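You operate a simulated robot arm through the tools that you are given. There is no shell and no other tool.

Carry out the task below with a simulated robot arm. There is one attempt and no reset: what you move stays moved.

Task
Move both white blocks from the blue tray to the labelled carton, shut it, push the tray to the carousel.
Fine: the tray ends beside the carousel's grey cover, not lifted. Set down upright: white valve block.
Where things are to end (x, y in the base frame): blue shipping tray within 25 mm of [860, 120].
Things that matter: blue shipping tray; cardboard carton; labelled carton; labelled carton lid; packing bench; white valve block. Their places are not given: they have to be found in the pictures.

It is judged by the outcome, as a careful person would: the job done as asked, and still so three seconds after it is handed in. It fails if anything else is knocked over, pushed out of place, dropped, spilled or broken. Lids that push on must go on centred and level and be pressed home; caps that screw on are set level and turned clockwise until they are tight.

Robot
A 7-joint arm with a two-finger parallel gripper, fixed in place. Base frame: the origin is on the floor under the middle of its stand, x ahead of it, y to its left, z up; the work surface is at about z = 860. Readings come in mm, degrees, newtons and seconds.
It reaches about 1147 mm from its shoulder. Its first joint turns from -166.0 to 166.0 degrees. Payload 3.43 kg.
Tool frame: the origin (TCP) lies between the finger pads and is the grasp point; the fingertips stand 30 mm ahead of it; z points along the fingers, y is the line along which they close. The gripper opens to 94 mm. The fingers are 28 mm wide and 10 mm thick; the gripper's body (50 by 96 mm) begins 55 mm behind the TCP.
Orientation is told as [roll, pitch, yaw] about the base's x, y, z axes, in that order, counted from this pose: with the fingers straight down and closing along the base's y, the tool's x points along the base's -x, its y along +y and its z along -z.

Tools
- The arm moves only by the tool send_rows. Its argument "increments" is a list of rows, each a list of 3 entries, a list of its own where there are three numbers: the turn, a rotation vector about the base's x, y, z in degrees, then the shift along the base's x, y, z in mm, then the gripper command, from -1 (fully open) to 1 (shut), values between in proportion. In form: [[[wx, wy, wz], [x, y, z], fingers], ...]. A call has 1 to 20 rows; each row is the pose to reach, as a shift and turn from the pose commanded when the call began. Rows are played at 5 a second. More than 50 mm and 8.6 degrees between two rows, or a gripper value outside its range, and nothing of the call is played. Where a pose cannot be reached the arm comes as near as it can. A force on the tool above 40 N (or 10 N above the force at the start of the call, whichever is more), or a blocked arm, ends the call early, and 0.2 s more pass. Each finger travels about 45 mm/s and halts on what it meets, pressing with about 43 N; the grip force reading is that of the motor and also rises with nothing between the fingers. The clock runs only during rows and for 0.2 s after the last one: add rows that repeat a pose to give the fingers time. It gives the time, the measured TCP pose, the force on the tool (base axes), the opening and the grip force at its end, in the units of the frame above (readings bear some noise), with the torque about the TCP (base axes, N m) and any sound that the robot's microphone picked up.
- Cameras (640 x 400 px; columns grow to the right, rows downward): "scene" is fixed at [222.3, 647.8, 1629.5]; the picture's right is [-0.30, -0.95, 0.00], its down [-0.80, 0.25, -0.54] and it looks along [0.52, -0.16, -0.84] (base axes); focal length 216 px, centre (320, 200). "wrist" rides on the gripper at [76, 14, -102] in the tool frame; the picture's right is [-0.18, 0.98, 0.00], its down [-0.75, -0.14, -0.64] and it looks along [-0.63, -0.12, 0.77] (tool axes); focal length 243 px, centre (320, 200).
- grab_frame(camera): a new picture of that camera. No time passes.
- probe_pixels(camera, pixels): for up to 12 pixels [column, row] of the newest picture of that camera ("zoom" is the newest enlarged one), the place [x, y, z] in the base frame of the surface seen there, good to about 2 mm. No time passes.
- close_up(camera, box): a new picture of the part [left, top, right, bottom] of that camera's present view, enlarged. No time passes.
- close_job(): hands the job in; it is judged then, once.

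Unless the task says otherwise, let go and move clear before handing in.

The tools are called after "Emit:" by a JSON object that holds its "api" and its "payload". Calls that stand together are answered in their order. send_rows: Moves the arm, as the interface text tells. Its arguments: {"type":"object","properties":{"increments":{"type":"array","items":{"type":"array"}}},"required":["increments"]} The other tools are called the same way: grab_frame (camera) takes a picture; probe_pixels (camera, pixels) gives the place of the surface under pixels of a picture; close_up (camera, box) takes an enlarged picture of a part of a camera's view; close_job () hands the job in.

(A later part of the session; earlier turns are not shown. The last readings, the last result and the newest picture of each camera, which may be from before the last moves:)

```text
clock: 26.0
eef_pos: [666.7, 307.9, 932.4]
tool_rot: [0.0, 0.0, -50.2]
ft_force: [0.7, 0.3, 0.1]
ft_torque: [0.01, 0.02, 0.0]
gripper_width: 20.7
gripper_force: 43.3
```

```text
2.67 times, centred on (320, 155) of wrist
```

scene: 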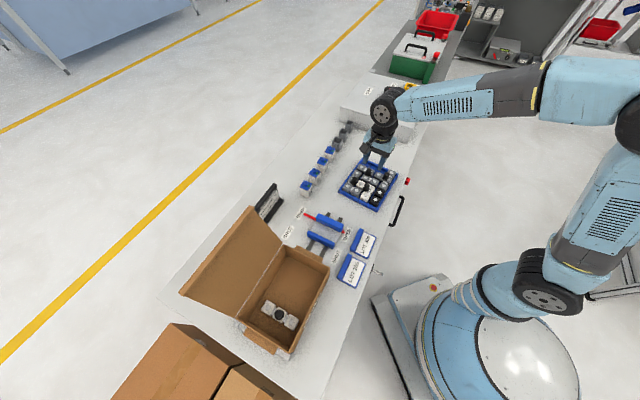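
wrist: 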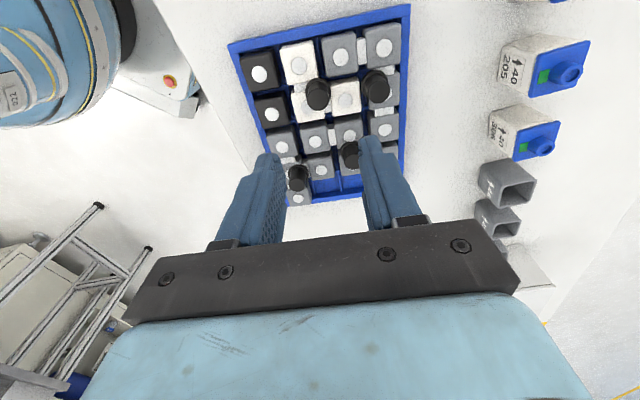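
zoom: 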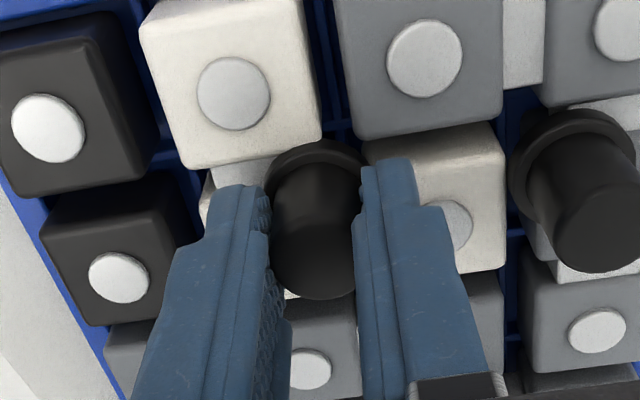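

Gripped at 20.7 mm and 43 N. I'll lift slowly.

Emit:
{"api": "send_rows", "payload": {"increments": [[[0, 0, 0], [0, 0, 4], 1], [[0, 0, 0], [0, 0, 9], 1], [[0, 0, 0], [0, 0, 15], 1], [[0, 0, 0], [0, 0, 22], 1], [[0, 0, 0], [0, 0, 30], 1], [[0, 0, 0], [0, 0, 42], 1], [[0, 0, 0], [0, 0, 60], 1], [[0, 0, 0], [0, 0, 90], 1], [[0, 0, 0], [0, 0, 130], 1], [[0, 0, 0], [0, 0, 137], 1], [[0, 0, 0], [0, 0, 137], 1]]}}

Emit:
{"api": "grab_frame", "payload": {"camera": "wrist"}}

Emit:
{"api": "close_up", "payload": {"camera": "scene", "box": [335, 120, 415, 220]}}

```text
clock: 28.4
eef_pos: [665.4, 308.3, 1068.3]
tool_rot: [0.0, 0.0, -50.2]
ft_force: [-0.4, 0.5, -0.3]
ft_torque: [-0.02, 0.01, 0.01]
gripper_width: 20.5
gripper_force: 42.6
```

```text
taken
```

wrist: 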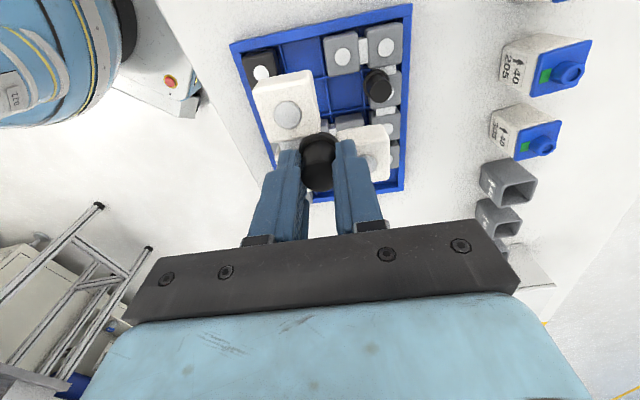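

```text
4.00 times, centred on (375, 170) of scene
```

zoom: 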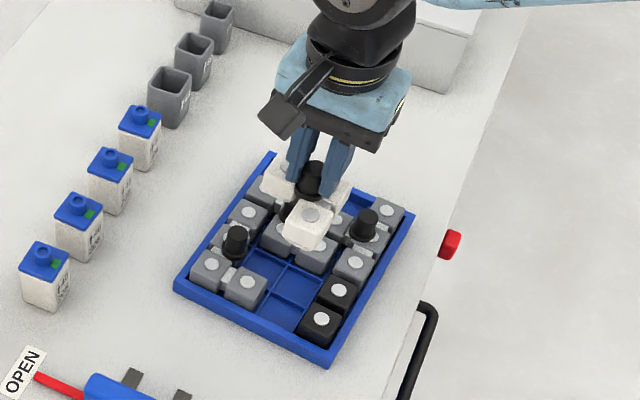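

The L piece came out cleanly. I'll carry it over the carton's right half, near (379.5,674), leaving a gap from the bar.

Emit:
{"api": "send_rows", "payload": {"increments": [[[0, 0, 0.3], [-12.3, 15.7, 3], 1], [[0, 0, 0.7], [-30.9, 39.3, 3], 1], [[0, 0, 1.1], [-55.5, 70.8, 3], 1], [[0, 0, 1.5], [-83.3, 106.2, 3], 1], [[0, 0, 1.9], [-111.1, 141.6, 3], 1], [[0, 0, 2.3], [-138.9, 177, 3], 1], [[0, 0, 2.8], [-166.6, 212.4, 3], 1], [[0, 0, 3.3], [-194.4, 247.7, 3], 1], [[0, 0, 3.8], [-222.2, 283.1, 3], 1], [[0, 0, 4.3], [-246.9, 314.6, 3], 1], [[0, 0, 4.8], [-268.5, 342.1, 3], 1], [[0, 0, 5.2], [-280.8, 357.9, 3], 1], [[0, 0, 5.2], [-287, 365.7, 3], 1], [[0, 0, 5.2], [-287, 365.7, 3], 1]]}}

Emit:
{"api": "grab_frame", "payload": {"camera": "wrist"}}

Emit:
{"api": "close_up", "payload": {"camera": "scene", "box": [170, 200, 350, 370]}}

```text
clock: 31.4
eef_pos: [378.7, 675.4, 1071.4]
tool_rot: [0.0, 0.0, -44.9]
ft_force: [-0.2, -0.1, -1.0]
ft_torque: [-0.03, 0.0, -0.02]
gripper_width: 20.5
gripper_force: 43.4
```

```text
taken
```

wrist: 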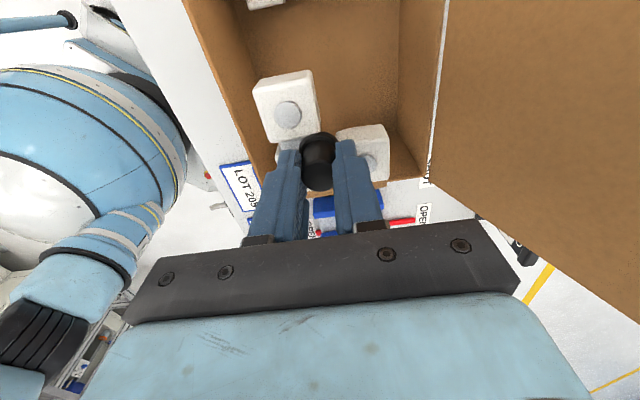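

```text
2.35 times, centred on (260, 285) of scene
```

zoom: 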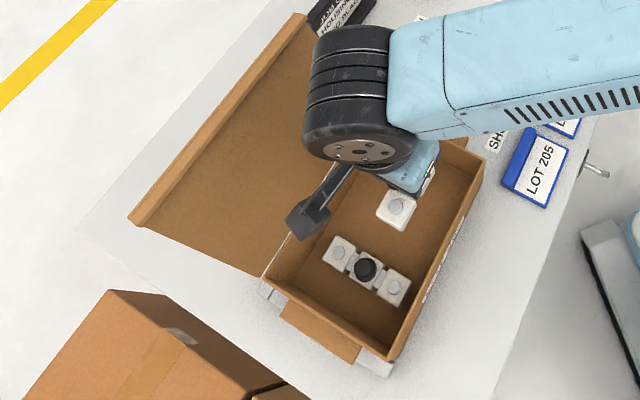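

Everything is clear below. I'll lower the L piece to about 938.

Emit:
{"api": "send_rows", "payload": {"increments": [[[0, 0, 0], [0.3, -0.7, -20], 1], [[0, 0, 0], [0.3, -0.7, -45], 1], [[0, 0, 0], [0.3, -0.7, -70], 1], [[0, 0, 0], [0.3, -0.7, -95], 1], [[0, 0, 0], [0.3, -0.7, -115], 1], [[0, 0, 0], [0.3, -0.7, -127], 1], [[0, 0, 0], [0.3, -0.7, -133], 1], [[0, 0, 0], [0.3, -0.7, -133], 1]]}}

Emit:
{"api": "grab_frame", "payload": {"camera": "wrist"}}

Emit:
{"api": "close_up", "payload": {"camera": "scene", "box": [170, 200, 350, 370]}}

```text
clock: 33.2
eef_pos: [381.1, 673.9, 939.0]
tool_rot: [0.0, 0.0, -45.0]
ft_force: [-0.7, 0.4, -0.9]
ft_torque: [0.0, 0.01, 0.0]
gripper_width: 20.7
gripper_force: 42.7
```

```text
taken
```

wrist: 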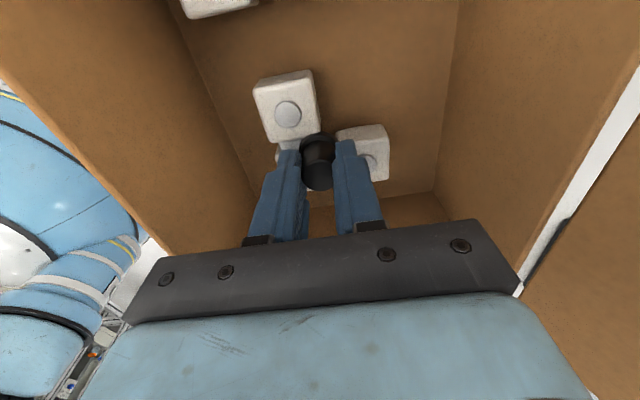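

```text
2.35 times, centred on (260, 285) of scene
```

zoom: 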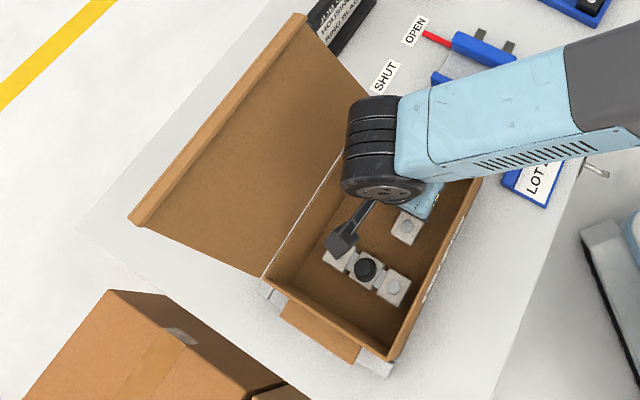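

The L piece is clear of the bar and the walls. Now small steps to the floor.

Emit:
{"api": "send_rows", "payload": {"increments": [[[0, 0, 0], [0, 0, -2], 1], [[0, 0, 0], [0, 0, -4], 1], [[0, 0, 0], [0, 0, -5], 1], [[0, 0, 0], [0, 0, -6], 1], [[0, 0, 0], [0, 0, -6.7], 1], [[0, 0, 0], [0, 0, -6.7], 1]]}}

```text
clock: 34.6
eef_pos: [379.8, 673.1, 934.0]
tool_rot: [0.1, 0.0, -44.9]
ft_force: [0.5, 0.6, 5.9]
ft_torque: [-0.06, 0.0, 0.02]
gripper_width: 20.5
gripper_force: 43.2
```

The floor is felt at about +6 N. I'll open and rise.

Emit:
{"api": "send_rows", "payload": {"increments": [[[0, 0, 0], [0, 0, -0.3], 1], [[0, 0, 0], [0, 0, 0], 0.5], [[0, 0, 0], [0, 0, 0], 0.2], [[0, 0, 0], [0, 0, 0], 0.0], [[0, 0, 0], [0, 0, 0], 0.0], [[0, 0, 0], [0, 0, 10], 0.0], [[0, 0, 0], [0, 0, 25], 0.0], [[0, 0, 0], [0, 0, 50], 0.0], [[0, 0, 0], [0, 0, 90], 0.0], [[0, 0, 0], [0, 0, 137], 0.0], [[0, 0, 0], [0, 0, 137], 0.0]]}}

Emit:
{"api": "grab_frame", "payload": {"camera": "wrist"}}

Emit:
{"api": "grab_frame", "payload": {"camera": "scene"}}

```text
clock: 37.0
eef_pos: [379.9, 673.7, 1070.7]
tool_rot: [0.0, 0.1, -44.9]
ft_force: [-0.3, -0.5, -0.2]
ft_torque: [-0.01, 0.01, 0.01]
gripper_width: 47.0
gripper_force: 0.1
```

```text
taken
```

wrist: 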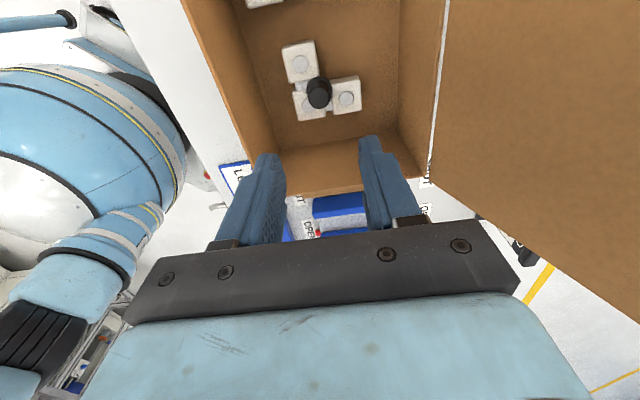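

```text
taken
```

scene: 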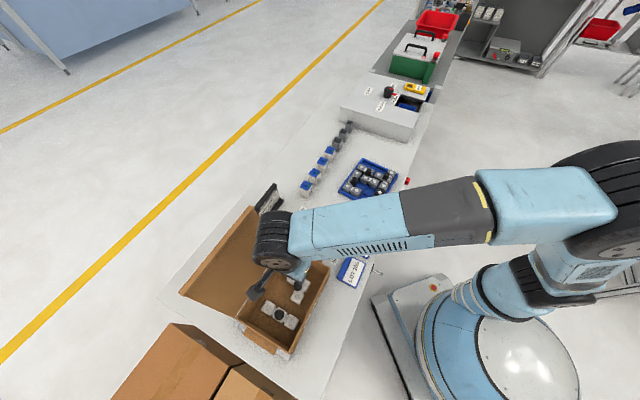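

Both white pieces stand upright in the carton. Next is the lid, so I'll raise the arm clear and study the lid, its front flap and the hinge.

Emit:
{"api": "send_rows", "payload": {"increments": [[[0, 0, 0], [0, -5, 35], 0], [[0, 0, 0], [0, -10, 75], 0], [[0, 0, 0], [5, -15, 120], 0], [[0, 0, 0], [15, -30, 160], 0], [[0, 0, 0], [30, -55, 195], 0], [[0, 0, 0], [45, -85, 225], 0], [[0, 0, 0], [65, -120, 250], 0], [[0, 0, 0], [85, -160, 265], 0], [[0, 0, 0], [100, -200, 280], 0.5], [[0, 0, 0], [110, -235, 280], 0.8], [[0, 0, 0], [115, -255, 280], 1]]}}

Emit:
{"api": "grab_frame", "payload": {"camera": "scene"}}

Emit:
{"api": "grab_frame", "payload": {"camera": "wrist"}}

Emit:
{"api": "close_up", "payload": {"camera": "scene", "box": [170, 195, 350, 370]}}

```text
clock: 39.4
eef_pos: [495.1, 417.8, 1350.1]
tool_rot: [0.0, -0.1, -44.8]
ft_force: [-0.6, 0.7, -0.7]
ft_torque: [0.0, 0.01, -0.01]
gripper_width: 0.0
gripper_force: 17.7
```

```text
taken
```

scene: 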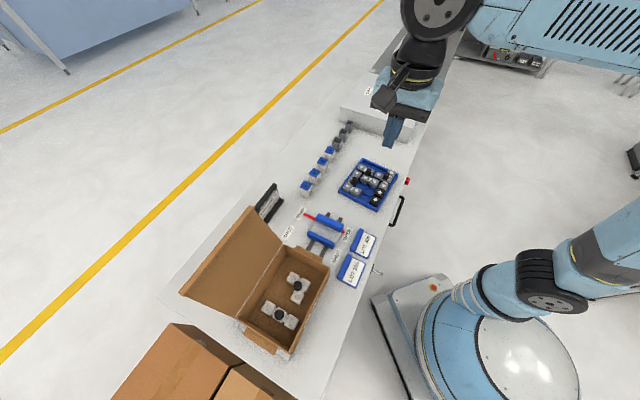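

```text
taken
```

wrist: 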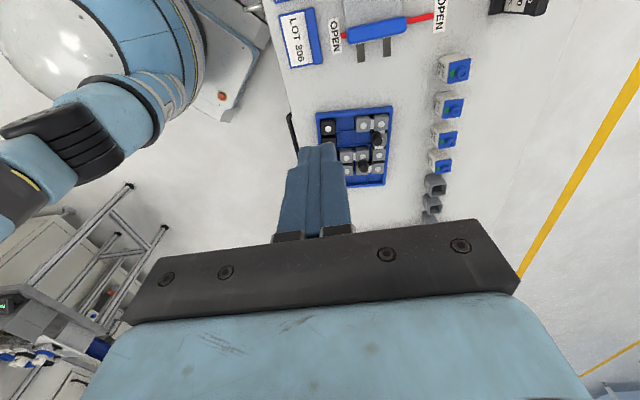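

```text
2.29 times, centred on (260, 282) of scene
```

zoom: 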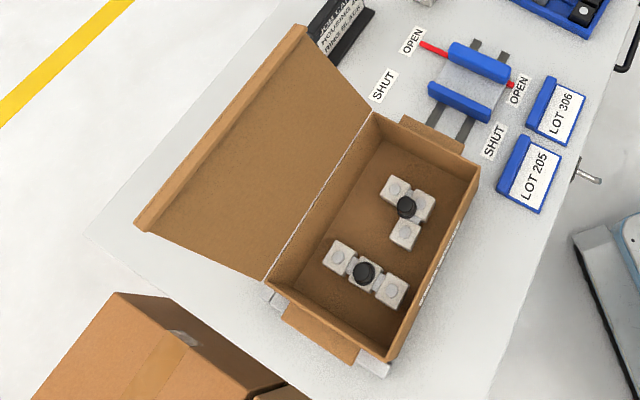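

Now I'll probe the lid panel, its flap strip and the block tops.

Emit:
{"api": "probe_pixels", "payload": {"camera": "zoom", "pixels": [[395, 188], [418, 207], [403, 234], [340, 252], [395, 292], [364, 272], [300, 90], [260, 90], [310, 150], [270, 200], [220, 200], [180, 200]]}}

Emit:
{"api": "probe_pixels", "payload": {"camera": "zoom", "pixels": [[210, 130], [220, 134], [226, 138], [232, 142], [204, 126], [140, 228], [160, 222], [300, 30], [285, 55], [150, 212], [160, 232], [305, 45]]}}

Emit:
{"api": "close_up", "payload": {"camera": "scene", "box": [175, 200, 275, 300]}}

Emit:
{"api": "close_up", "payload": {"camera": "scene", "box": [225, 290, 305, 360]}}

Emit:
{"api": "close_up", "payload": {"camera": "scene", "box": [260, 225, 350, 300]}}

```text
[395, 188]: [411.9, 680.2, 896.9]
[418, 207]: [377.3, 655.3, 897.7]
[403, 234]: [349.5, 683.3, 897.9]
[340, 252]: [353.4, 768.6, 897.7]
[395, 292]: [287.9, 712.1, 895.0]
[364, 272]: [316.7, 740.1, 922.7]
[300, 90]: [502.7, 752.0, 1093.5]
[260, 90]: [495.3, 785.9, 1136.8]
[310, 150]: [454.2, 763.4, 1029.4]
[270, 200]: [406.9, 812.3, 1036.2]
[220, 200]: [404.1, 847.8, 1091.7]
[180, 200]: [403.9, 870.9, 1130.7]
```

```text
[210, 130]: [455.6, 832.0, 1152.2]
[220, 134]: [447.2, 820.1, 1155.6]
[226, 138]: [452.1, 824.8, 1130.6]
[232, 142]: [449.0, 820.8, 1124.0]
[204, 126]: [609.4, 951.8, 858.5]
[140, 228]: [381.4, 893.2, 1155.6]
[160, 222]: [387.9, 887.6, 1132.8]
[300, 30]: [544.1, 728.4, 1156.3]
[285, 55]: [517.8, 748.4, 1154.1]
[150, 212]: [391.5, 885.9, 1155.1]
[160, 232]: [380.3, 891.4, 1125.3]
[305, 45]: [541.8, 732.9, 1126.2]
```

```text
4.00 times, centred on (225, 250) of scene
```

zoom: 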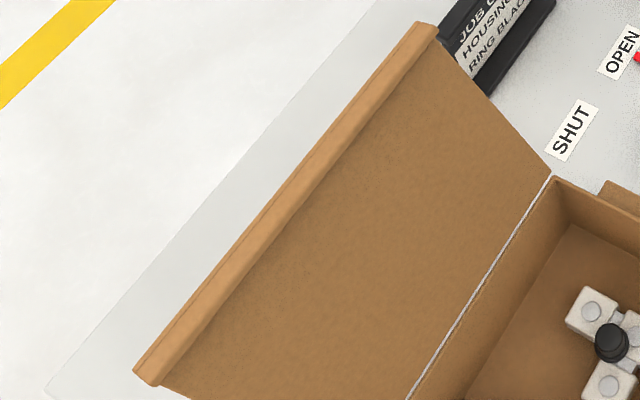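

```text
5.71 times, centred on (265, 325) of scene
```

zoom: 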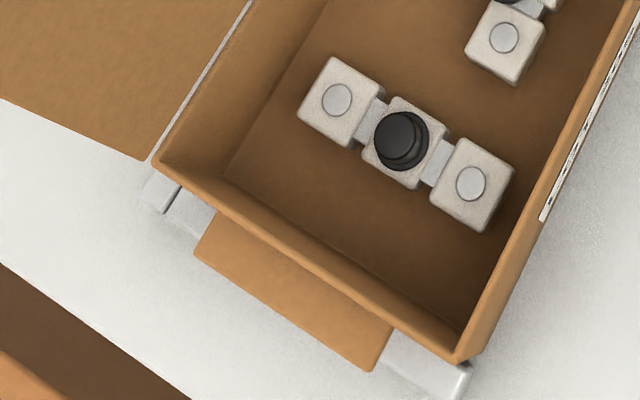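

```text
5.33 times, centred on (305, 262) of scene
```

zoom: 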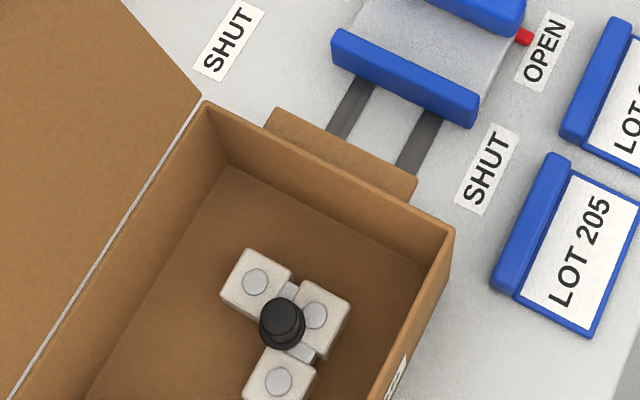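

The lid panel leans about 23° past vertical. Its hinge is near (417,762,968), its tip near (472,817,1150), and it has a short inward lip. I'll take the closed fingers high over the lid to a point behind it and confirm the arm can reach there.

Emit:
{"api": "send_rows", "payload": {"increments": [[[0, 0, 0], [0, 20, 0], 1], [[0, 0, 0], [0, 55, 0], 1], [[0, 0, 0], [1, 95, 0], 1], [[0, 0, 0], [1, 140, 0], 1], [[0, 0, 0], [2, 185, 0], 1], [[0, 0, 0], [2, 230, 0], 1], [[0, 0, 0], [3, 275, 0], 1], [[0, 0, 0], [3, 320, -5], 1], [[0, 0, 0], [4, 360, -15], 1], [[0, 0, 0], [4, 395, -30], 1], [[0, 0, 0], [4, 420, -45], 1], [[0, 0, 0], [4, 428, -60], 1], [[0, 0, 0], [4, 428, -60], 1]]}}

Emit:
{"api": "grab_frame", "payload": {"camera": "scene"}}

Emit:
{"api": "grab_frame", "payload": {"camera": "wrist"}}

```text
clock: 42.2
eef_pos: [471.4, 769.2, 1243.0]
tool_rot: [-0.1, 0.0, -45.0]
ft_force: [0.0, -0.5, -1.3]
ft_torque: [0.03, -0.01, -0.02]
gripper_width: 0.2
gripper_force: 33.1
out of reach, approached as far as the arm can: row 7, 8, 9, 10, 11, 12, 13
```

```text
taken
```

scene: 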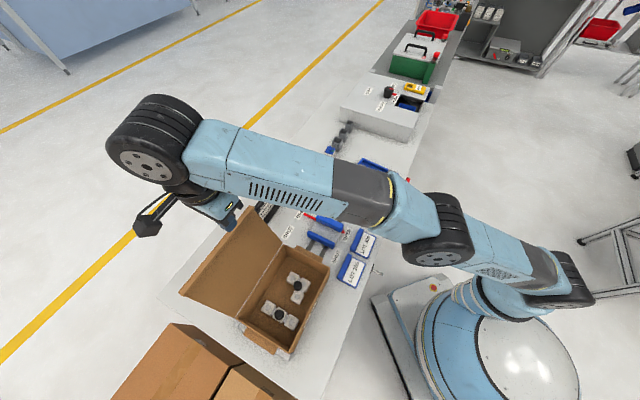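

```text
taken
```

wrist: 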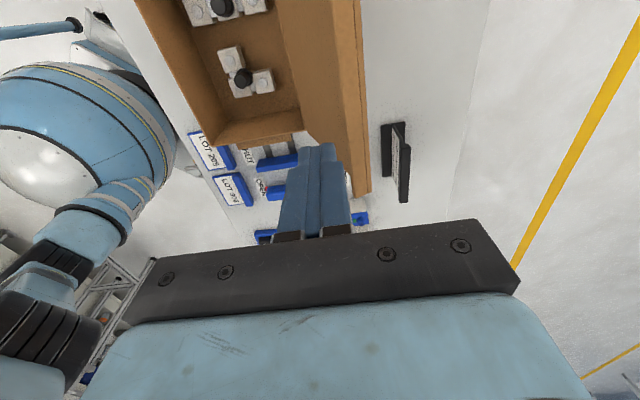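

Straight down is out of reach behind the lid, as the arm stopped at (471,769,1243). A tool tilted about 30° outward will reach over the lid's edge, so I'll first back off to re-establish a known pose.

Emit:
{"api": "send_rows", "payload": {"increments": [[[0, 0, 0], [-15, -25, 0], 1], [[0, 0, 0], [-35, -55, 0], 1], [[0, 0, 0], [-55, -90, 0], 1], [[0, 0, 0], [-75, -125, 0], 1], [[0, 0, 0], [-90, -150, 0], 1], [[0, 0, 0], [-90, -150, 0], 1]]}}

```text
clock: 43.6
eef_pos: [379.4, 618.1, 1244.7]
tool_rot: [0.0, 0.0, -45.0]
ft_force: [0.3, 0.3, 0.0]
ft_torque: [0.01, -0.05, 0.03]
gripper_width: 0.0
gripper_force: 33.0
```

The commanded pose follows the measured one. Now I'll tilt the fingers 30° outward and move over the lid's top edge to behind it, keeping the tips above z≈1185.

Emit:
{"api": "send_rows", "payload": {"increments": [[[2.7, -2.6, 0], [10, 20, 0], 1], [[5.4, -5.3, 0], [22, 45, 0], 1], [[8.0, -7.9, 0], [36, 73, 0], 1], [[10.7, -10.5, 0], [50, 101, 0], 1], [[13.4, -13.1, 0], [64, 129, -5], 1], [[16.1, -15.8, 0], [78, 157, -10], 1], [[18.8, -18.4, 0], [92, 185, -18], 1], [[21.4, -21, 0], [101, 204, -24], 1], [[21.4, -21, 0], [106.9, 215.4, -29], 1], [[21.4, -21, 0], [106.9, 215.4, -29], 1]]}}

Emit:
{"api": "grab_frame", "payload": {"camera": "scene"}}

Emit:
{"api": "grab_frame", "payload": {"camera": "wrist"}}

Emit:
{"api": "close_up", "payload": {"camera": "scene", "box": [150, 150, 350, 300]}}

```text
clock: 45.8
eef_pos: [485.3, 834.2, 1215.4]
tool_rot: [30.0, 0.4, -44.8]
ft_force: [-0.5, -0.4, 0.2]
ft_torque: [0.04, 0.01, 0.04]
gripper_width: 0.1
gripper_force: 33.3
```

```text
taken
```

scene: 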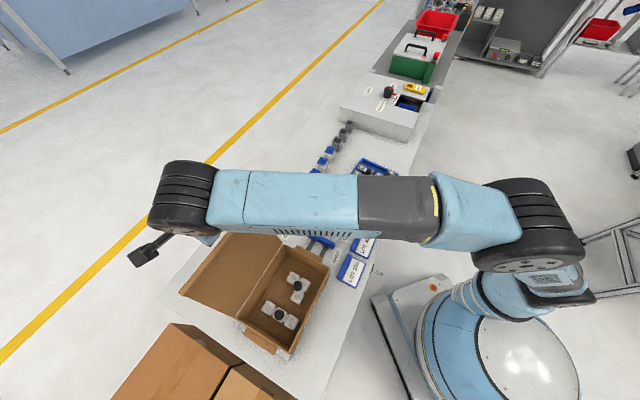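

```text
taken
```

wrist: 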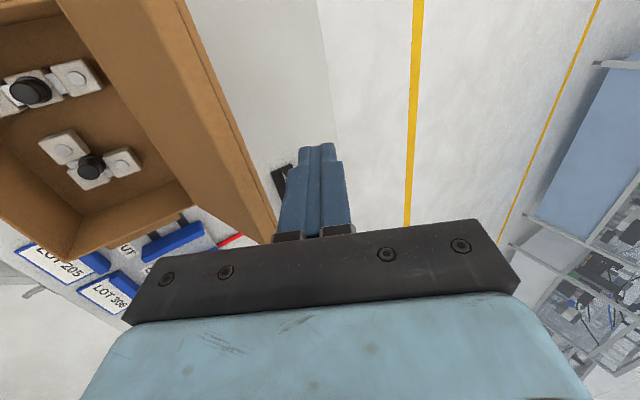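

```text
2.67 times, centred on (250, 225) of scene
```

zoom: 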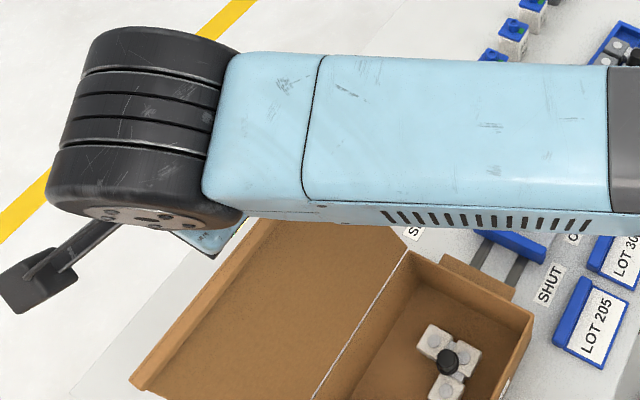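

The fingers are just behind and above the lid edge, as the wrist view shows them right of the lid's edge line. I'll lower them behind the lid.

Emit:
{"api": "send_rows", "payload": {"increments": [[[0, 0, 0], [4, 4, -10], 1], [[0, 0, 0], [5, 5, -25], 1], [[0, 0, 0], [5, 5, -40], 1], [[0, 0, 0], [5, 5, -55], 1], [[0, 0, 0], [5, 5, -64], 1], [[0, 0, 0], [5, 5, -64], 1]]}}

Emit:
{"api": "grab_frame", "payload": {"camera": "wrist"}}

Emit:
{"api": "grab_frame", "payload": {"camera": "scene"}}

Emit:
{"api": "close_up", "payload": {"camera": "wrist", "box": [160, 80, 400, 230]}}

```text
clock: 47.2
eef_pos: [491.5, 838.9, 1152.6]
tool_rot: [30.0, 0.3, -45.0]
ft_force: [-0.5, -0.2, -0.3]
ft_torque: [-0.03, -0.01, 0.01]
gripper_width: 0.0
gripper_force: 33.1
```

```text
taken
```

wrist: 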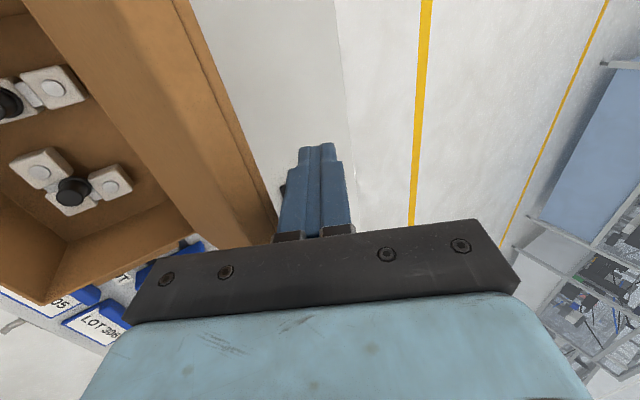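

```text
taken
```

scene: 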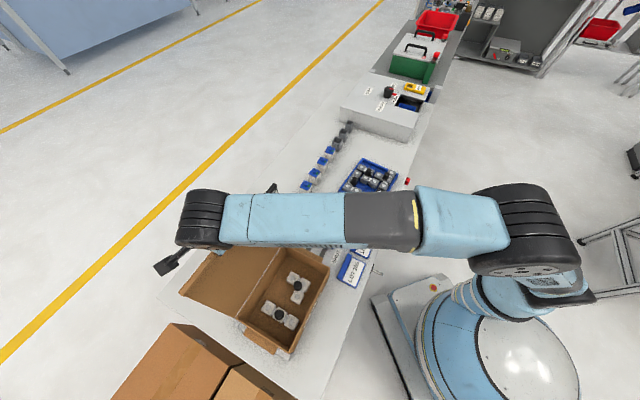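

```text
2.67 times, centred on (280, 155) of wrist
```

zoom: 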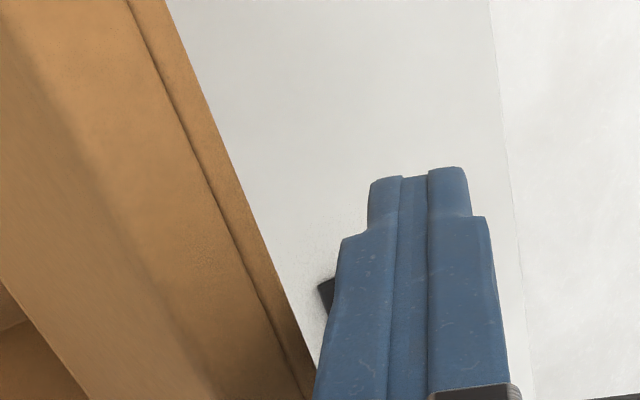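

The fingers are behind the lid edge with no contact. I'll probe the lid edge in this view for the exact geometry.

Emit:
{"api": "probe_pixels", "payload": {"camera": "zoom", "pixels": [[170, 20], [150, 15], [130, 20], [265, 265], [250, 270], [235, 270], [150, 270], [60, 270], [20, 270], [300, 365], [380, 190], [330, 300]]}}

```text
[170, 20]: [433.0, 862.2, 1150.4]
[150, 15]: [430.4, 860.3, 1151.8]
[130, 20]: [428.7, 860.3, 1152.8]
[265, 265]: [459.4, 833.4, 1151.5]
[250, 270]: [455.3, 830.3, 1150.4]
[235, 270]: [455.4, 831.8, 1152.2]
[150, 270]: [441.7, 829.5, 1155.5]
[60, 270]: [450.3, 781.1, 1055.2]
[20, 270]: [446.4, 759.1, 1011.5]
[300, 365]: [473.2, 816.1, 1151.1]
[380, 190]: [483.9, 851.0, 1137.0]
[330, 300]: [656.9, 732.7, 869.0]
```

The lid's outer edge is at h≈80 mm behind the hinge and my finger face is about 16 mm behind it. I'll sweep toward the carton front to bring the lid upright, watching the force.

Emit:
{"api": "send_rows", "payload": {"increments": [[[0, 0, 0], [-5, -5, 0], 1], [[0, 0, 0], [-10, -10, 0], 1], [[0, 0, 0], [-17, -17, 0], 1], [[0, 0, 0], [-25, -25, 0], 1], [[0, 0, 0], [-34, -34, 0], 1], [[0, 0, 0], [-44, -44, 0], 1], [[0, 0, 0], [-54, -54, 0], 1], [[0, 0, 0], [-64, -64, 0], 1]]}}

Emit:
{"api": "grab_frame", "payload": {"camera": "scene"}}

Emit:
{"api": "grab_frame", "payload": {"camera": "wrist"}}

```text
clock: 49.0
eef_pos: [427.3, 775.3, 1151.3]
tool_rot: [29.9, 0.4, -44.9]
ft_force: [0.9, 0.2, -0.1]
ft_torque: [0.01, -0.02, -0.04]
gripper_width: 0.0
gripper_force: 33.1
```

```text
taken
```

scene: 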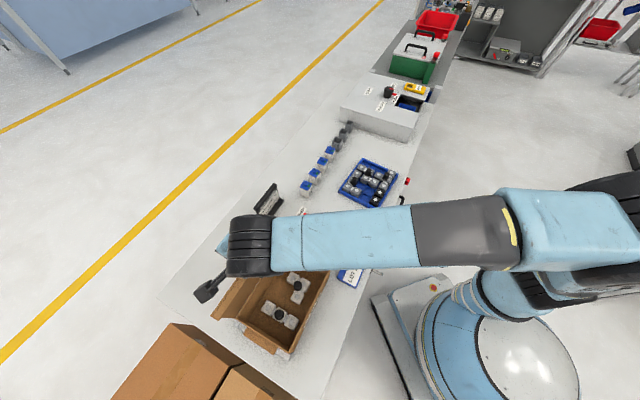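

```text
taken
```

wrist: 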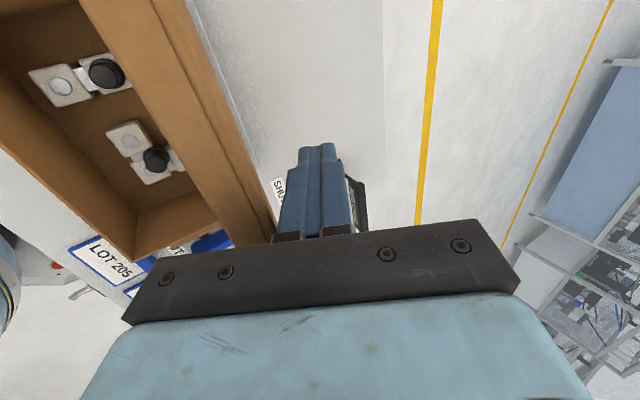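

The lid is now about upright and following with little force. I'll continue the sweep to lean it inward.

Emit:
{"api": "send_rows", "payload": {"increments": [[[0, 0, 0], [-8, -8, 0], 1], [[0, 0, 0], [-17, -17, 0], 1], [[0, 0, 0], [-27, -27, 0], 1], [[0, 0, 0], [-37, -37, 0], 1], [[0, 0, 0], [-47, -47, 0], 1], [[0, 0, 0], [-57, -57, 0], 1]]}}

Emit:
{"api": "grab_frame", "payload": {"camera": "scene"}}

Emit:
{"api": "grab_frame", "payload": {"camera": "wrist"}}

```text
clock: 50.4
eef_pos: [369.9, 716.5, 1151.7]
tool_rot: [30.1, 0.3, -44.9]
ft_force: [0.4, 1.0, -1.0]
ft_torque: [0.02, 0.0, -0.04]
gripper_width: 0.0
gripper_force: 32.8
```

```text
taken
```

scene: 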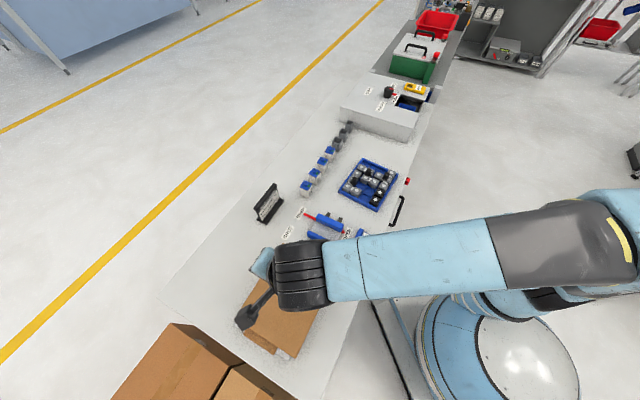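

```text
taken
```

wrist: 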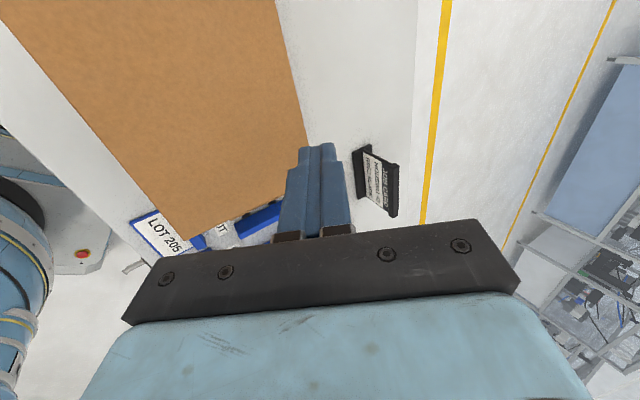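

The lid has swung over and appears shut on the carton. I'll raise the arm, untilt and move aside to inspect it.

Emit:
{"api": "send_rows", "payload": {"increments": [[[-2, 2, 0], [0, 0, 20], 1], [[-5, 5, 0], [0, -10, 45], 1], [[-8, 8, 0], [5, -30, 75], 1], [[-11, 11, 0], [15, -60, 100], 1], [[-14, 14, 0], [30, -95, 125], 1], [[-17, 17, 0], [50, -135, 150], 1], [[-20, 20, 0], [72, -175, 170], 1], [[-21.4, 21, 0], [95, -215, 185], 1], [[-21.4, 21, 0], [112, -255, 195], 1], [[-21.4, 21, 0], [125, -295, 200], 1], [[-21.4, 21, 0], [125, -300, 200], 1]]}}

Emit:
{"api": "grab_frame", "payload": {"camera": "scene"}}

Emit:
{"api": "close_up", "payload": {"camera": "scene", "box": [200, 220, 350, 370]}}

```text
refused: row 6 steps farther than a row can; nothing moved
```

```text
taken
```

scene: 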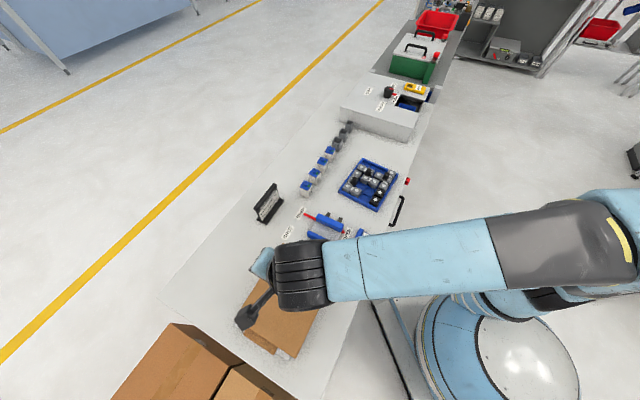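

```text
2.67 times, centred on (275, 295) of scene
```

zoom: 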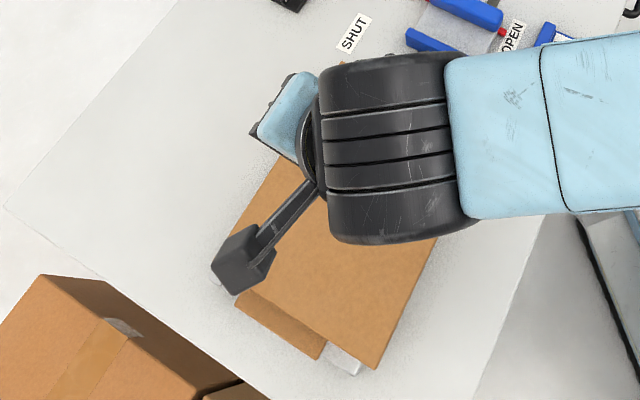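

The call was refused because one step was over 50 mm, and nothing moved. I'll resend with smaller steps.

Emit:
{"api": "send_rows", "payload": {"increments": [[[-2, 2, 0], [0, 0, 20], 1], [[-5, 5, 0], [0, -10, 45], 1], [[-8, 8, 0], [5, -30, 72], 1], [[-11, 11, 0], [13, -56, 98], 1], [[-14, 14, 0], [25, -85, 122], 1], [[-17, 17, 0], [40, -118, 145], 1], [[-20, 20, 0], [56, -152, 165], 1], [[-21.4, 21, 0], [72, -188, 180], 1], [[-21.4, 21, 0], [90, -226, 190], 1], [[-21.4, 21, 0], [108, -264, 197], 1], [[-21.4, 21, 0], [125, -300, 200], 1], [[-21.4, 21, 0], [125, -300, 200], 1]]}}

Emit:
{"api": "grab_frame", "payload": {"camera": "scene"}}

Emit:
{"api": "close_up", "payload": {"camera": "scene", "box": [200, 220, 350, 370]}}

```text
clock: 53.0
eef_pos: [495.7, 419.0, 1351.3]
tool_rot: [0.0, 0.0, -45.0]
ft_force: [0.4, 0.9, -0.1]
ft_torque: [0.0, -0.02, -0.01]
gripper_width: 0.1
gripper_force: 33.1
```

```text
taken
```

scene: 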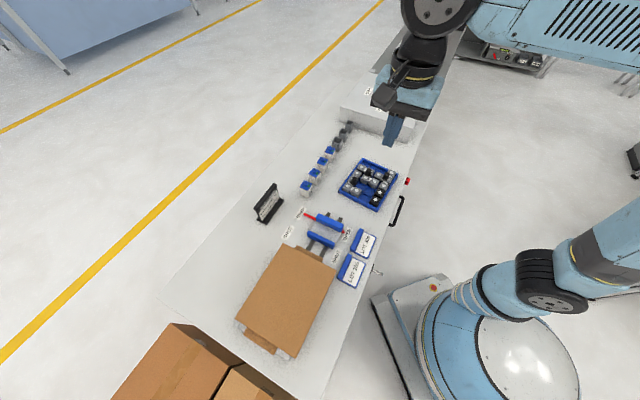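

```text
2.67 times, centred on (275, 295) of scene
```

zoom: 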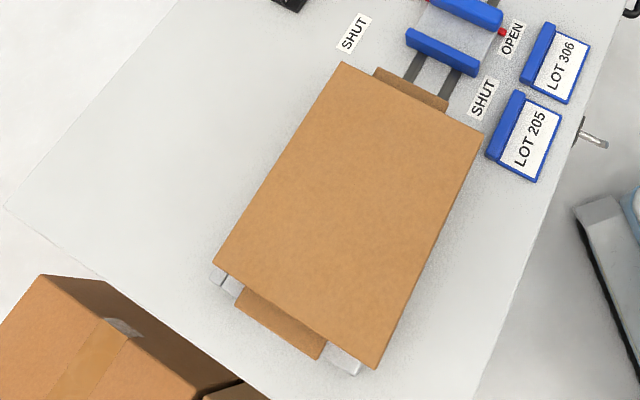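

The lid covers the carton. I'll probe whether it is level and fully down.

Emit:
{"api": "probe_pixels", "payload": {"camera": "zoom", "pixels": [[345, 70], [475, 135], [374, 360], [222, 262], [350, 215], [410, 230], [290, 170], [470, 145], [378, 350], [420, 260], [300, 290], [420, 110]]}}

Emit:
{"api": "close_up", "payload": {"camera": "scene", "box": [255, 230, 345, 300]}}

Emit:
{"api": "close_up", "payload": {"camera": "scene", "box": [230, 300, 320, 370]}}

```text
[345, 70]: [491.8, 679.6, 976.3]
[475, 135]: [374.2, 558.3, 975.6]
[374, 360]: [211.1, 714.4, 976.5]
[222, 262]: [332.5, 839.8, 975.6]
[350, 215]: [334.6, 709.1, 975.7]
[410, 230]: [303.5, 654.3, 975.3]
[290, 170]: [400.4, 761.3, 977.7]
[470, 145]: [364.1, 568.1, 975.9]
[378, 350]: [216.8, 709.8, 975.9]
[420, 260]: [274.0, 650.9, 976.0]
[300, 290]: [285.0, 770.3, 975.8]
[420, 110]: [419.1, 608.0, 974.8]
```

```text
5.71 times, centred on (300, 265) of scene
```

zoom: 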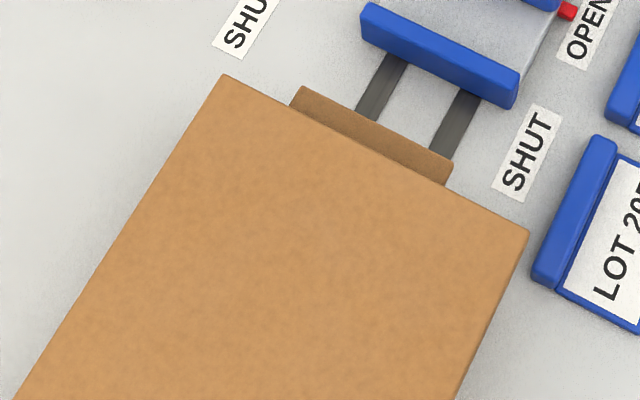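

```text
5.71 times, centred on (275, 335) of scene
```

zoom: 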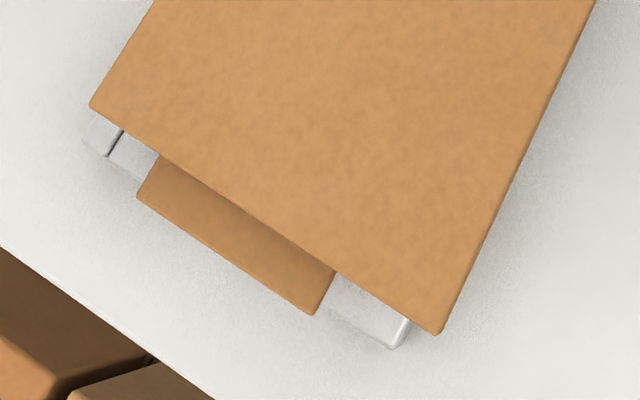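

The lid is level at z≈976 at every point. I'll still press it lightly near the front middle to be sure it is home.

Emit:
{"api": "send_rows", "payload": {"increments": [[[0, 0, 0], [-12, 15, -15], 1], [[0, 0, 0], [-32, 39, -42], 1], [[0, 0, 0], [-52, 64, -72], 1], [[0, 0, 0], [-72, 88, -102], 1], [[0, 0, 0], [-92, 113, -132], 1], [[0, 0, 0], [-112, 137, -162], 1], [[0, 0, 0], [-132, 162, -192], 1], [[0, 0, 0], [-152, 186, -222], 1], [[0, 0, 0], [-172, 211, -252], 1], [[0, 0, 0], [-186, 228, -280], 1], [[0, 0, 0], [-189, 232, -300], 1], [[0, 0, 0], [-189, 232, -320], 1], [[0, 0, 0], [-189, 232, -332], 1], [[0, 0, 0], [-189, 232, -332], 1]]}}

Emit:
{"api": "grab_frame", "payload": {"camera": "wrist"}}

```text
clock: 56.0
eef_pos: [305.0, 651.5, 1020.8]
tool_rot: [0.0, 0.0, -45.0]
ft_force: [-0.1, -0.3, 0.4]
ft_torque: [0.06, 0.0, -0.01]
gripper_width: 0.1
gripper_force: 33.6
```

```text
taken
```

wrist: 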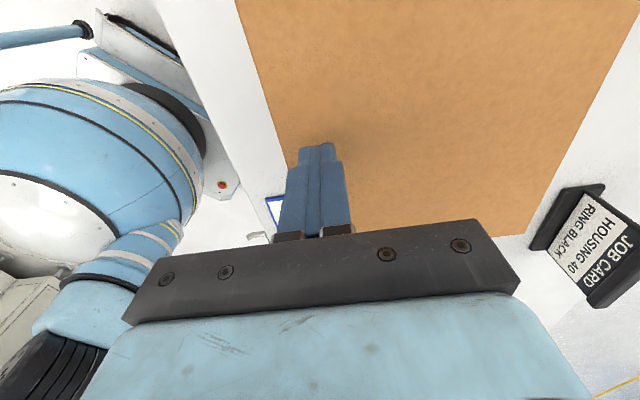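

The fingertips are about 15 mm above the lid's front area. I'll press down slowly.

Emit:
{"api": "send_rows", "payload": {"increments": [[[0, 0, 0], [0, 0, -6], 1], [[0, 0, 0], [0, 0, -11], 1], [[0, 0, 0], [0, 0, -14], 1], [[0, 0, 0], [0, 0, -16], 1], [[0, 0, 0], [0, 0, -17], 1], [[0, 0, 0], [0, 0, -18], 1], [[0, 0, 0], [0, 0, -18], 1]]}}

```text
clock: 57.6
eef_pos: [305.4, 650.2, 1004.5]
tool_rot: [0.2, 0.1, -44.9]
ft_force: [2.9, 2.7, 32.8]
ft_torque: [0.08, -0.12, 0.01]
gripper_width: 0.1
gripper_force: 33.6
```

The lid is firm under 33 N with the tip at z≈974.5, so it is home. I'll back off and check the carton from clear of it.

Emit:
{"api": "send_rows", "payload": {"increments": [[[0, 0, 0], [0, 0, 6], 1], [[0, 0, 0], [0, 0, 20], 1], [[0, 0, 0], [3, -5, 50], 1], [[0, 0, 0], [12, -18, 85], 1], [[0, 0, 0], [30, -42, 115], 1], [[0, 0, 0], [50, -70, 145], 1], [[0, 0, 0], [72, -98, 175], 1], [[0, 0, 0], [95, -126, 205], 1], [[0, 0, 0], [118, -154, 232], 1], [[0, 0, 0], [142, -182, 255], 1], [[0, 0, 0], [165, -210, 275], 1], [[0, 0, 0], [189, -232, 300], 1], [[0, 0, 0], [189, -232, 300], 1]]}}

Emit:
{"api": "grab_frame", "payload": {"camera": "scene"}}

Emit:
{"api": "close_up", "payload": {"camera": "scene", "box": [200, 220, 350, 370]}}

Emit:
{"api": "probe_pixels", "payload": {"camera": "zoom", "pixels": [[345, 70], [475, 135], [374, 360], [222, 262], [350, 215], [410, 230]]}}

Emit:
{"api": "close_up", "payload": {"camera": "scene", "box": [320, 120, 420, 220]}}

```text
clock: 60.4
eef_pos: [494.5, 417.9, 1301.8]
tool_rot: [0.0, 0.1, -45.0]
ft_force: [0.1, -0.9, -0.3]
ft_torque: [-0.03, 0.02, 0.0]
gripper_width: 0.0
gripper_force: 33.3
```

```text
taken
```

scene: 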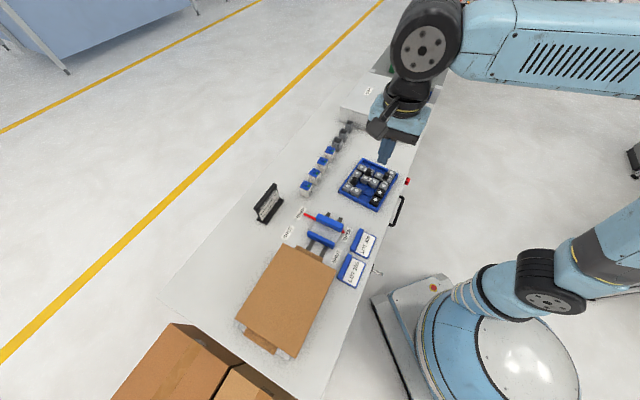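

```text
2.67 times, centred on (275, 295) of scene
```

zoom: 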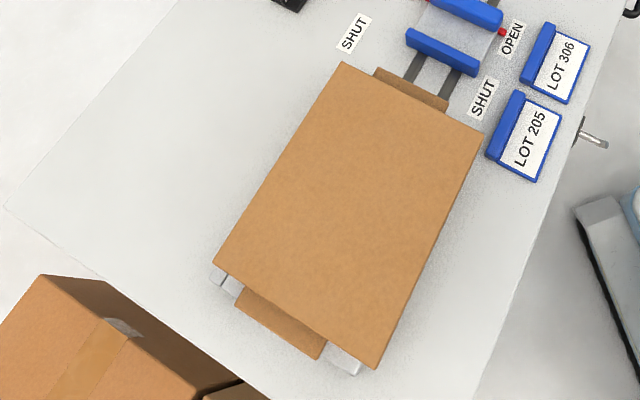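

```text
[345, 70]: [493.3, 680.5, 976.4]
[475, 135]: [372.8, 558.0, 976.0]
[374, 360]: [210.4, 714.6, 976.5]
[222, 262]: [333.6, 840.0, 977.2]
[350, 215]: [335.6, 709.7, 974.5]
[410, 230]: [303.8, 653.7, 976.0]
```

```text
4.00 times, centred on (370, 170) of scene
```

zoom: 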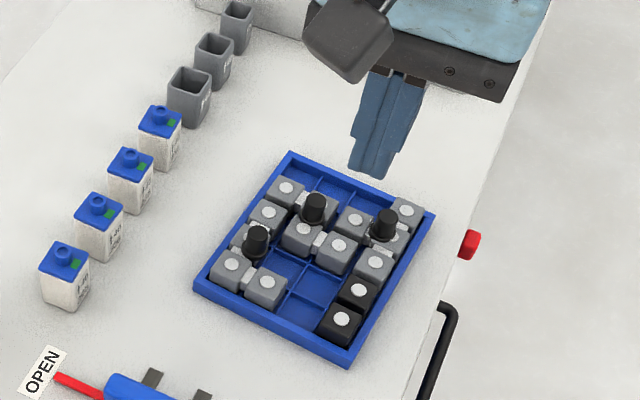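

The lid is shut and level at z≈976. Now the tray push. I'll measure the tray outline and the objects near its near side (zoom corners about (290,152), (435,213), (350,365) and (195,283)).

Emit:
{"api": "probe_pixels", "payload": {"camera": "zoom", "pixels": [[290, 154], [432, 215], [350, 358], [198, 281], [275, 320], [270, 330], [390, 300], [110, 375], [155, 375], [205, 395], [80, 385], [40, 375]]}}

Emit:
{"api": "close_up", "payload": {"camera": "scene", "box": [280, 180, 400, 290]}}

Emit:
{"api": "probe_pixels", "payload": {"camera": "zoom", "pixels": [[115, 135], [170, 150], [220, 175], [235, 195], [260, 135], [225, 130], [130, 210], [300, 210], [345, 130], [290, 100], [240, 80], [360, 100]]}}

```text
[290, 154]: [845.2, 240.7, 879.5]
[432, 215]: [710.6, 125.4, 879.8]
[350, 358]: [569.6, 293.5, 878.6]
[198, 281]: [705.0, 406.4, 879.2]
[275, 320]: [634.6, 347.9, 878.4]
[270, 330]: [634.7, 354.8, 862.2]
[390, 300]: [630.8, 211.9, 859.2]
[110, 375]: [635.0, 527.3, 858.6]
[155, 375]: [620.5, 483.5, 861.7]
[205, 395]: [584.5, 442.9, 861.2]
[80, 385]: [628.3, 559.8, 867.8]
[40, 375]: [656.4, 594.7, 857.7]
```

```text
3.64 times, centred on (340, 235) of scene
```

zoom: 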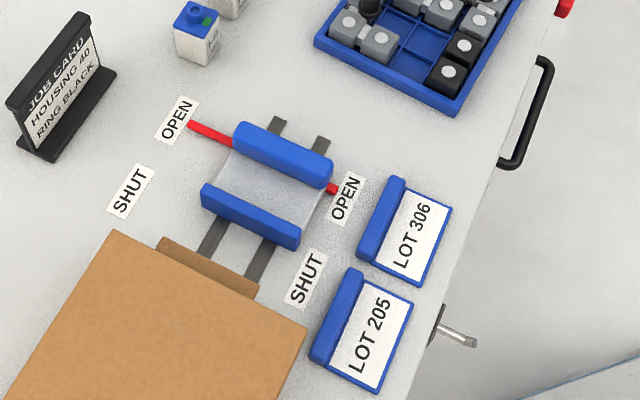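

```text
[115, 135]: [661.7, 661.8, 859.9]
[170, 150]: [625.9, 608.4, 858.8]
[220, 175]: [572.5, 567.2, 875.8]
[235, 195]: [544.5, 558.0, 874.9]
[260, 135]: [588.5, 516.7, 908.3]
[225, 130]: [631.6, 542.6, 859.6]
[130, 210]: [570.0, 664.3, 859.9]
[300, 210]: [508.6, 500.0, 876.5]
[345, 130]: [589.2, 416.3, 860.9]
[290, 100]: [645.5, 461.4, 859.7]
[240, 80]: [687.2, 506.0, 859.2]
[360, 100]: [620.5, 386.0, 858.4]
```

The tray measures about 177×218 mm, centred near (707.5,267.5), and the area behind its near edge is clear. I'll move behind it with the fingers open to make a wide two-point pusher.

Emit:
{"api": "send_rows", "payload": {"increments": [[[0, 0, -0.5], [10, -3, -25], 0.5], [[0, 0, -1.1], [25, -8, -62], 0], [[0, 0, -1.7], [40, -13, -100], -0.5], [[0, 0, -2.3], [55, -18, -138], -0.9], [[0, 0, -2.9], [70, -23, -176], -0.9], [[0, 0, -3.5], [85, -28, -214], -0.9], [[0, 0, -4.1], [100, -33, -252], -0.9], [[0, 0, -4.7], [112, -37, -282], -0.9], [[0, 0, -5.1], [120.5, -40, -302], -0.9], [[0, 0, -5.1], [120.5, -40, -302], -0.9]]}}

Emit:
{"api": "grab_frame", "payload": {"camera": "wrist"}}

Emit:
{"api": "grab_frame", "payload": {"camera": "scene"}}

```text
clock: 62.6
eef_pos: [614.8, 378.7, 999.8]
tool_rot: [0.0, 0.0, -50.1]
ft_force: [0.3, -0.5, 0.2]
ft_torque: [0.01, 0.02, 0.01]
gripper_width: 89.4
gripper_force: 0.0
```

```text
taken
```

wrist: 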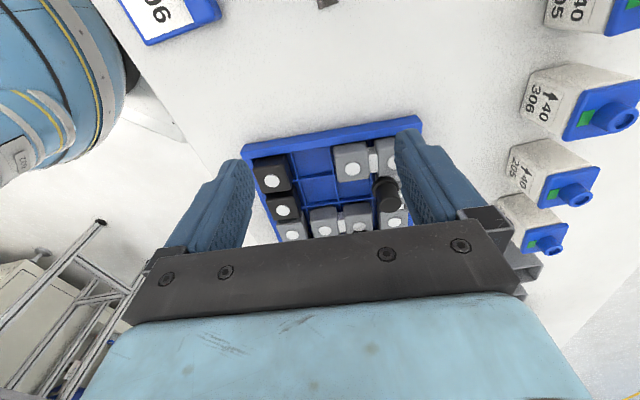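

```text
taken
```

scene: 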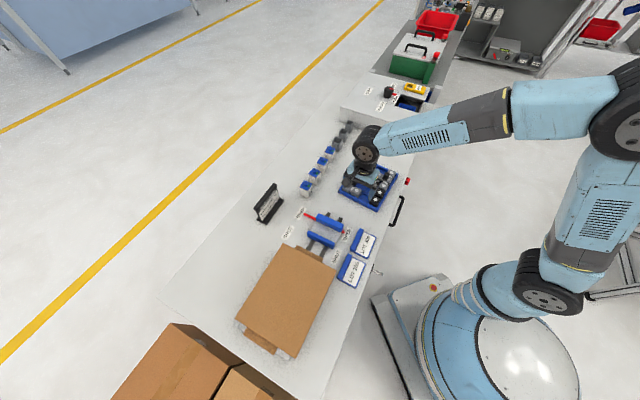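

The tray's near edge runs from (243,152) to (420,120) in the wrist view. I'll probe it to set the approach.

Emit:
{"api": "close_up", "payload": {"camera": "wrist", "box": [220, 90, 460, 240]}}

Emit:
{"api": "probe_pixels", "payload": {"camera": "wrist", "pixels": [[246, 150], [300, 140], [340, 133], [380, 126], [416, 120], [270, 147], [360, 130], [300, 130], [237, 165], [404, 135], [340, 150], [300, 170]]}}

```text
2.67 times, centred on (340, 165) of wrist
```

zoom: 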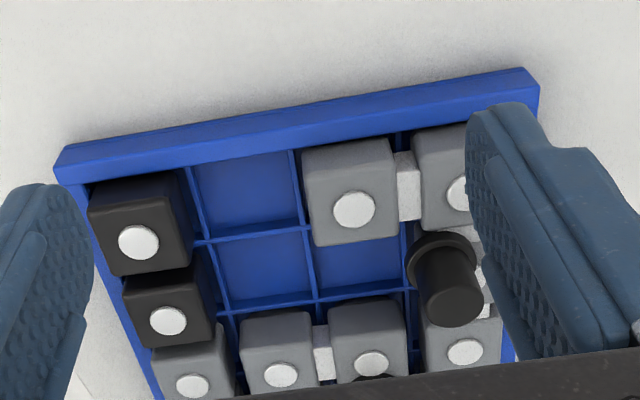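

```text
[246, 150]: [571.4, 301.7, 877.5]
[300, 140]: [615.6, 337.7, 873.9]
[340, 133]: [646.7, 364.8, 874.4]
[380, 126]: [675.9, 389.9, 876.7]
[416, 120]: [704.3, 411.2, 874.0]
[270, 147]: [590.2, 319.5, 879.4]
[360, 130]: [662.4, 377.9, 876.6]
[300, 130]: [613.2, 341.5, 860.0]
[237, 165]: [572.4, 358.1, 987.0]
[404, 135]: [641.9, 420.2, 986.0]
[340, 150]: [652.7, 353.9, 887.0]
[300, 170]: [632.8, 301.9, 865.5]
```

The near wall is about 18 mm ahead of the finger faces. I'll lower so the tips sit about 5 mm above the bench, shifting slightly to centre on the edge.

Emit:
{"api": "send_rows", "payload": {"increments": [[[0, 0, 0], [1, 1, -25], -0.9], [[0, 0, 0], [2, 2, -50], -0.9], [[0, 0, 0], [2.9, 2.4, -75], -0.9], [[0, 0, 0], [2.9, 2.4, -93], -0.9], [[0, 0, 0], [2.9, 2.4, -102], -0.9], [[0, 0, 0], [2.9, 2.4, -105], -0.9], [[0, 0, 0], [2.9, 2.4, -105], -0.9]]}}

Emit:
{"api": "grab_frame", "payload": {"camera": "wrist"}}

Emit:
{"api": "close_up", "payload": {"camera": "scene", "box": [300, 130, 420, 240]}}

```text
clock: 64.2
eef_pos: [618.9, 380.6, 894.7]
tool_rot: [0.0, 0.1, -50.0]
ft_force: [-0.3, 0.1, 0.2]
ft_torque: [0.01, 0.03, -0.03]
gripper_width: 89.6
gripper_force: 0.0
```

```text
taken
```

wrist: 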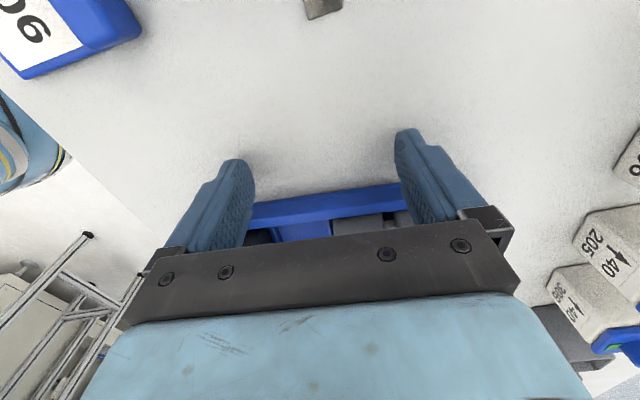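

```text
3.64 times, centred on (360, 185) of scene
```

zoom: 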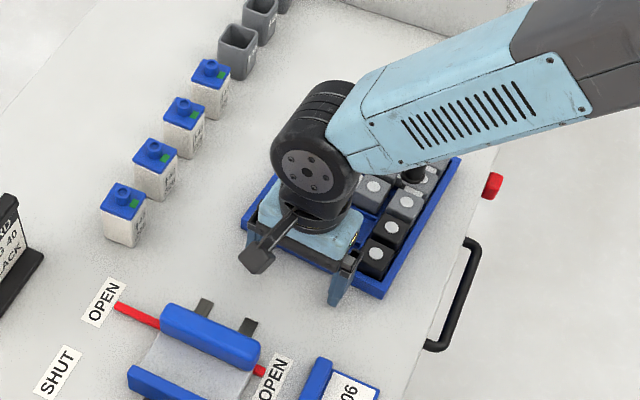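

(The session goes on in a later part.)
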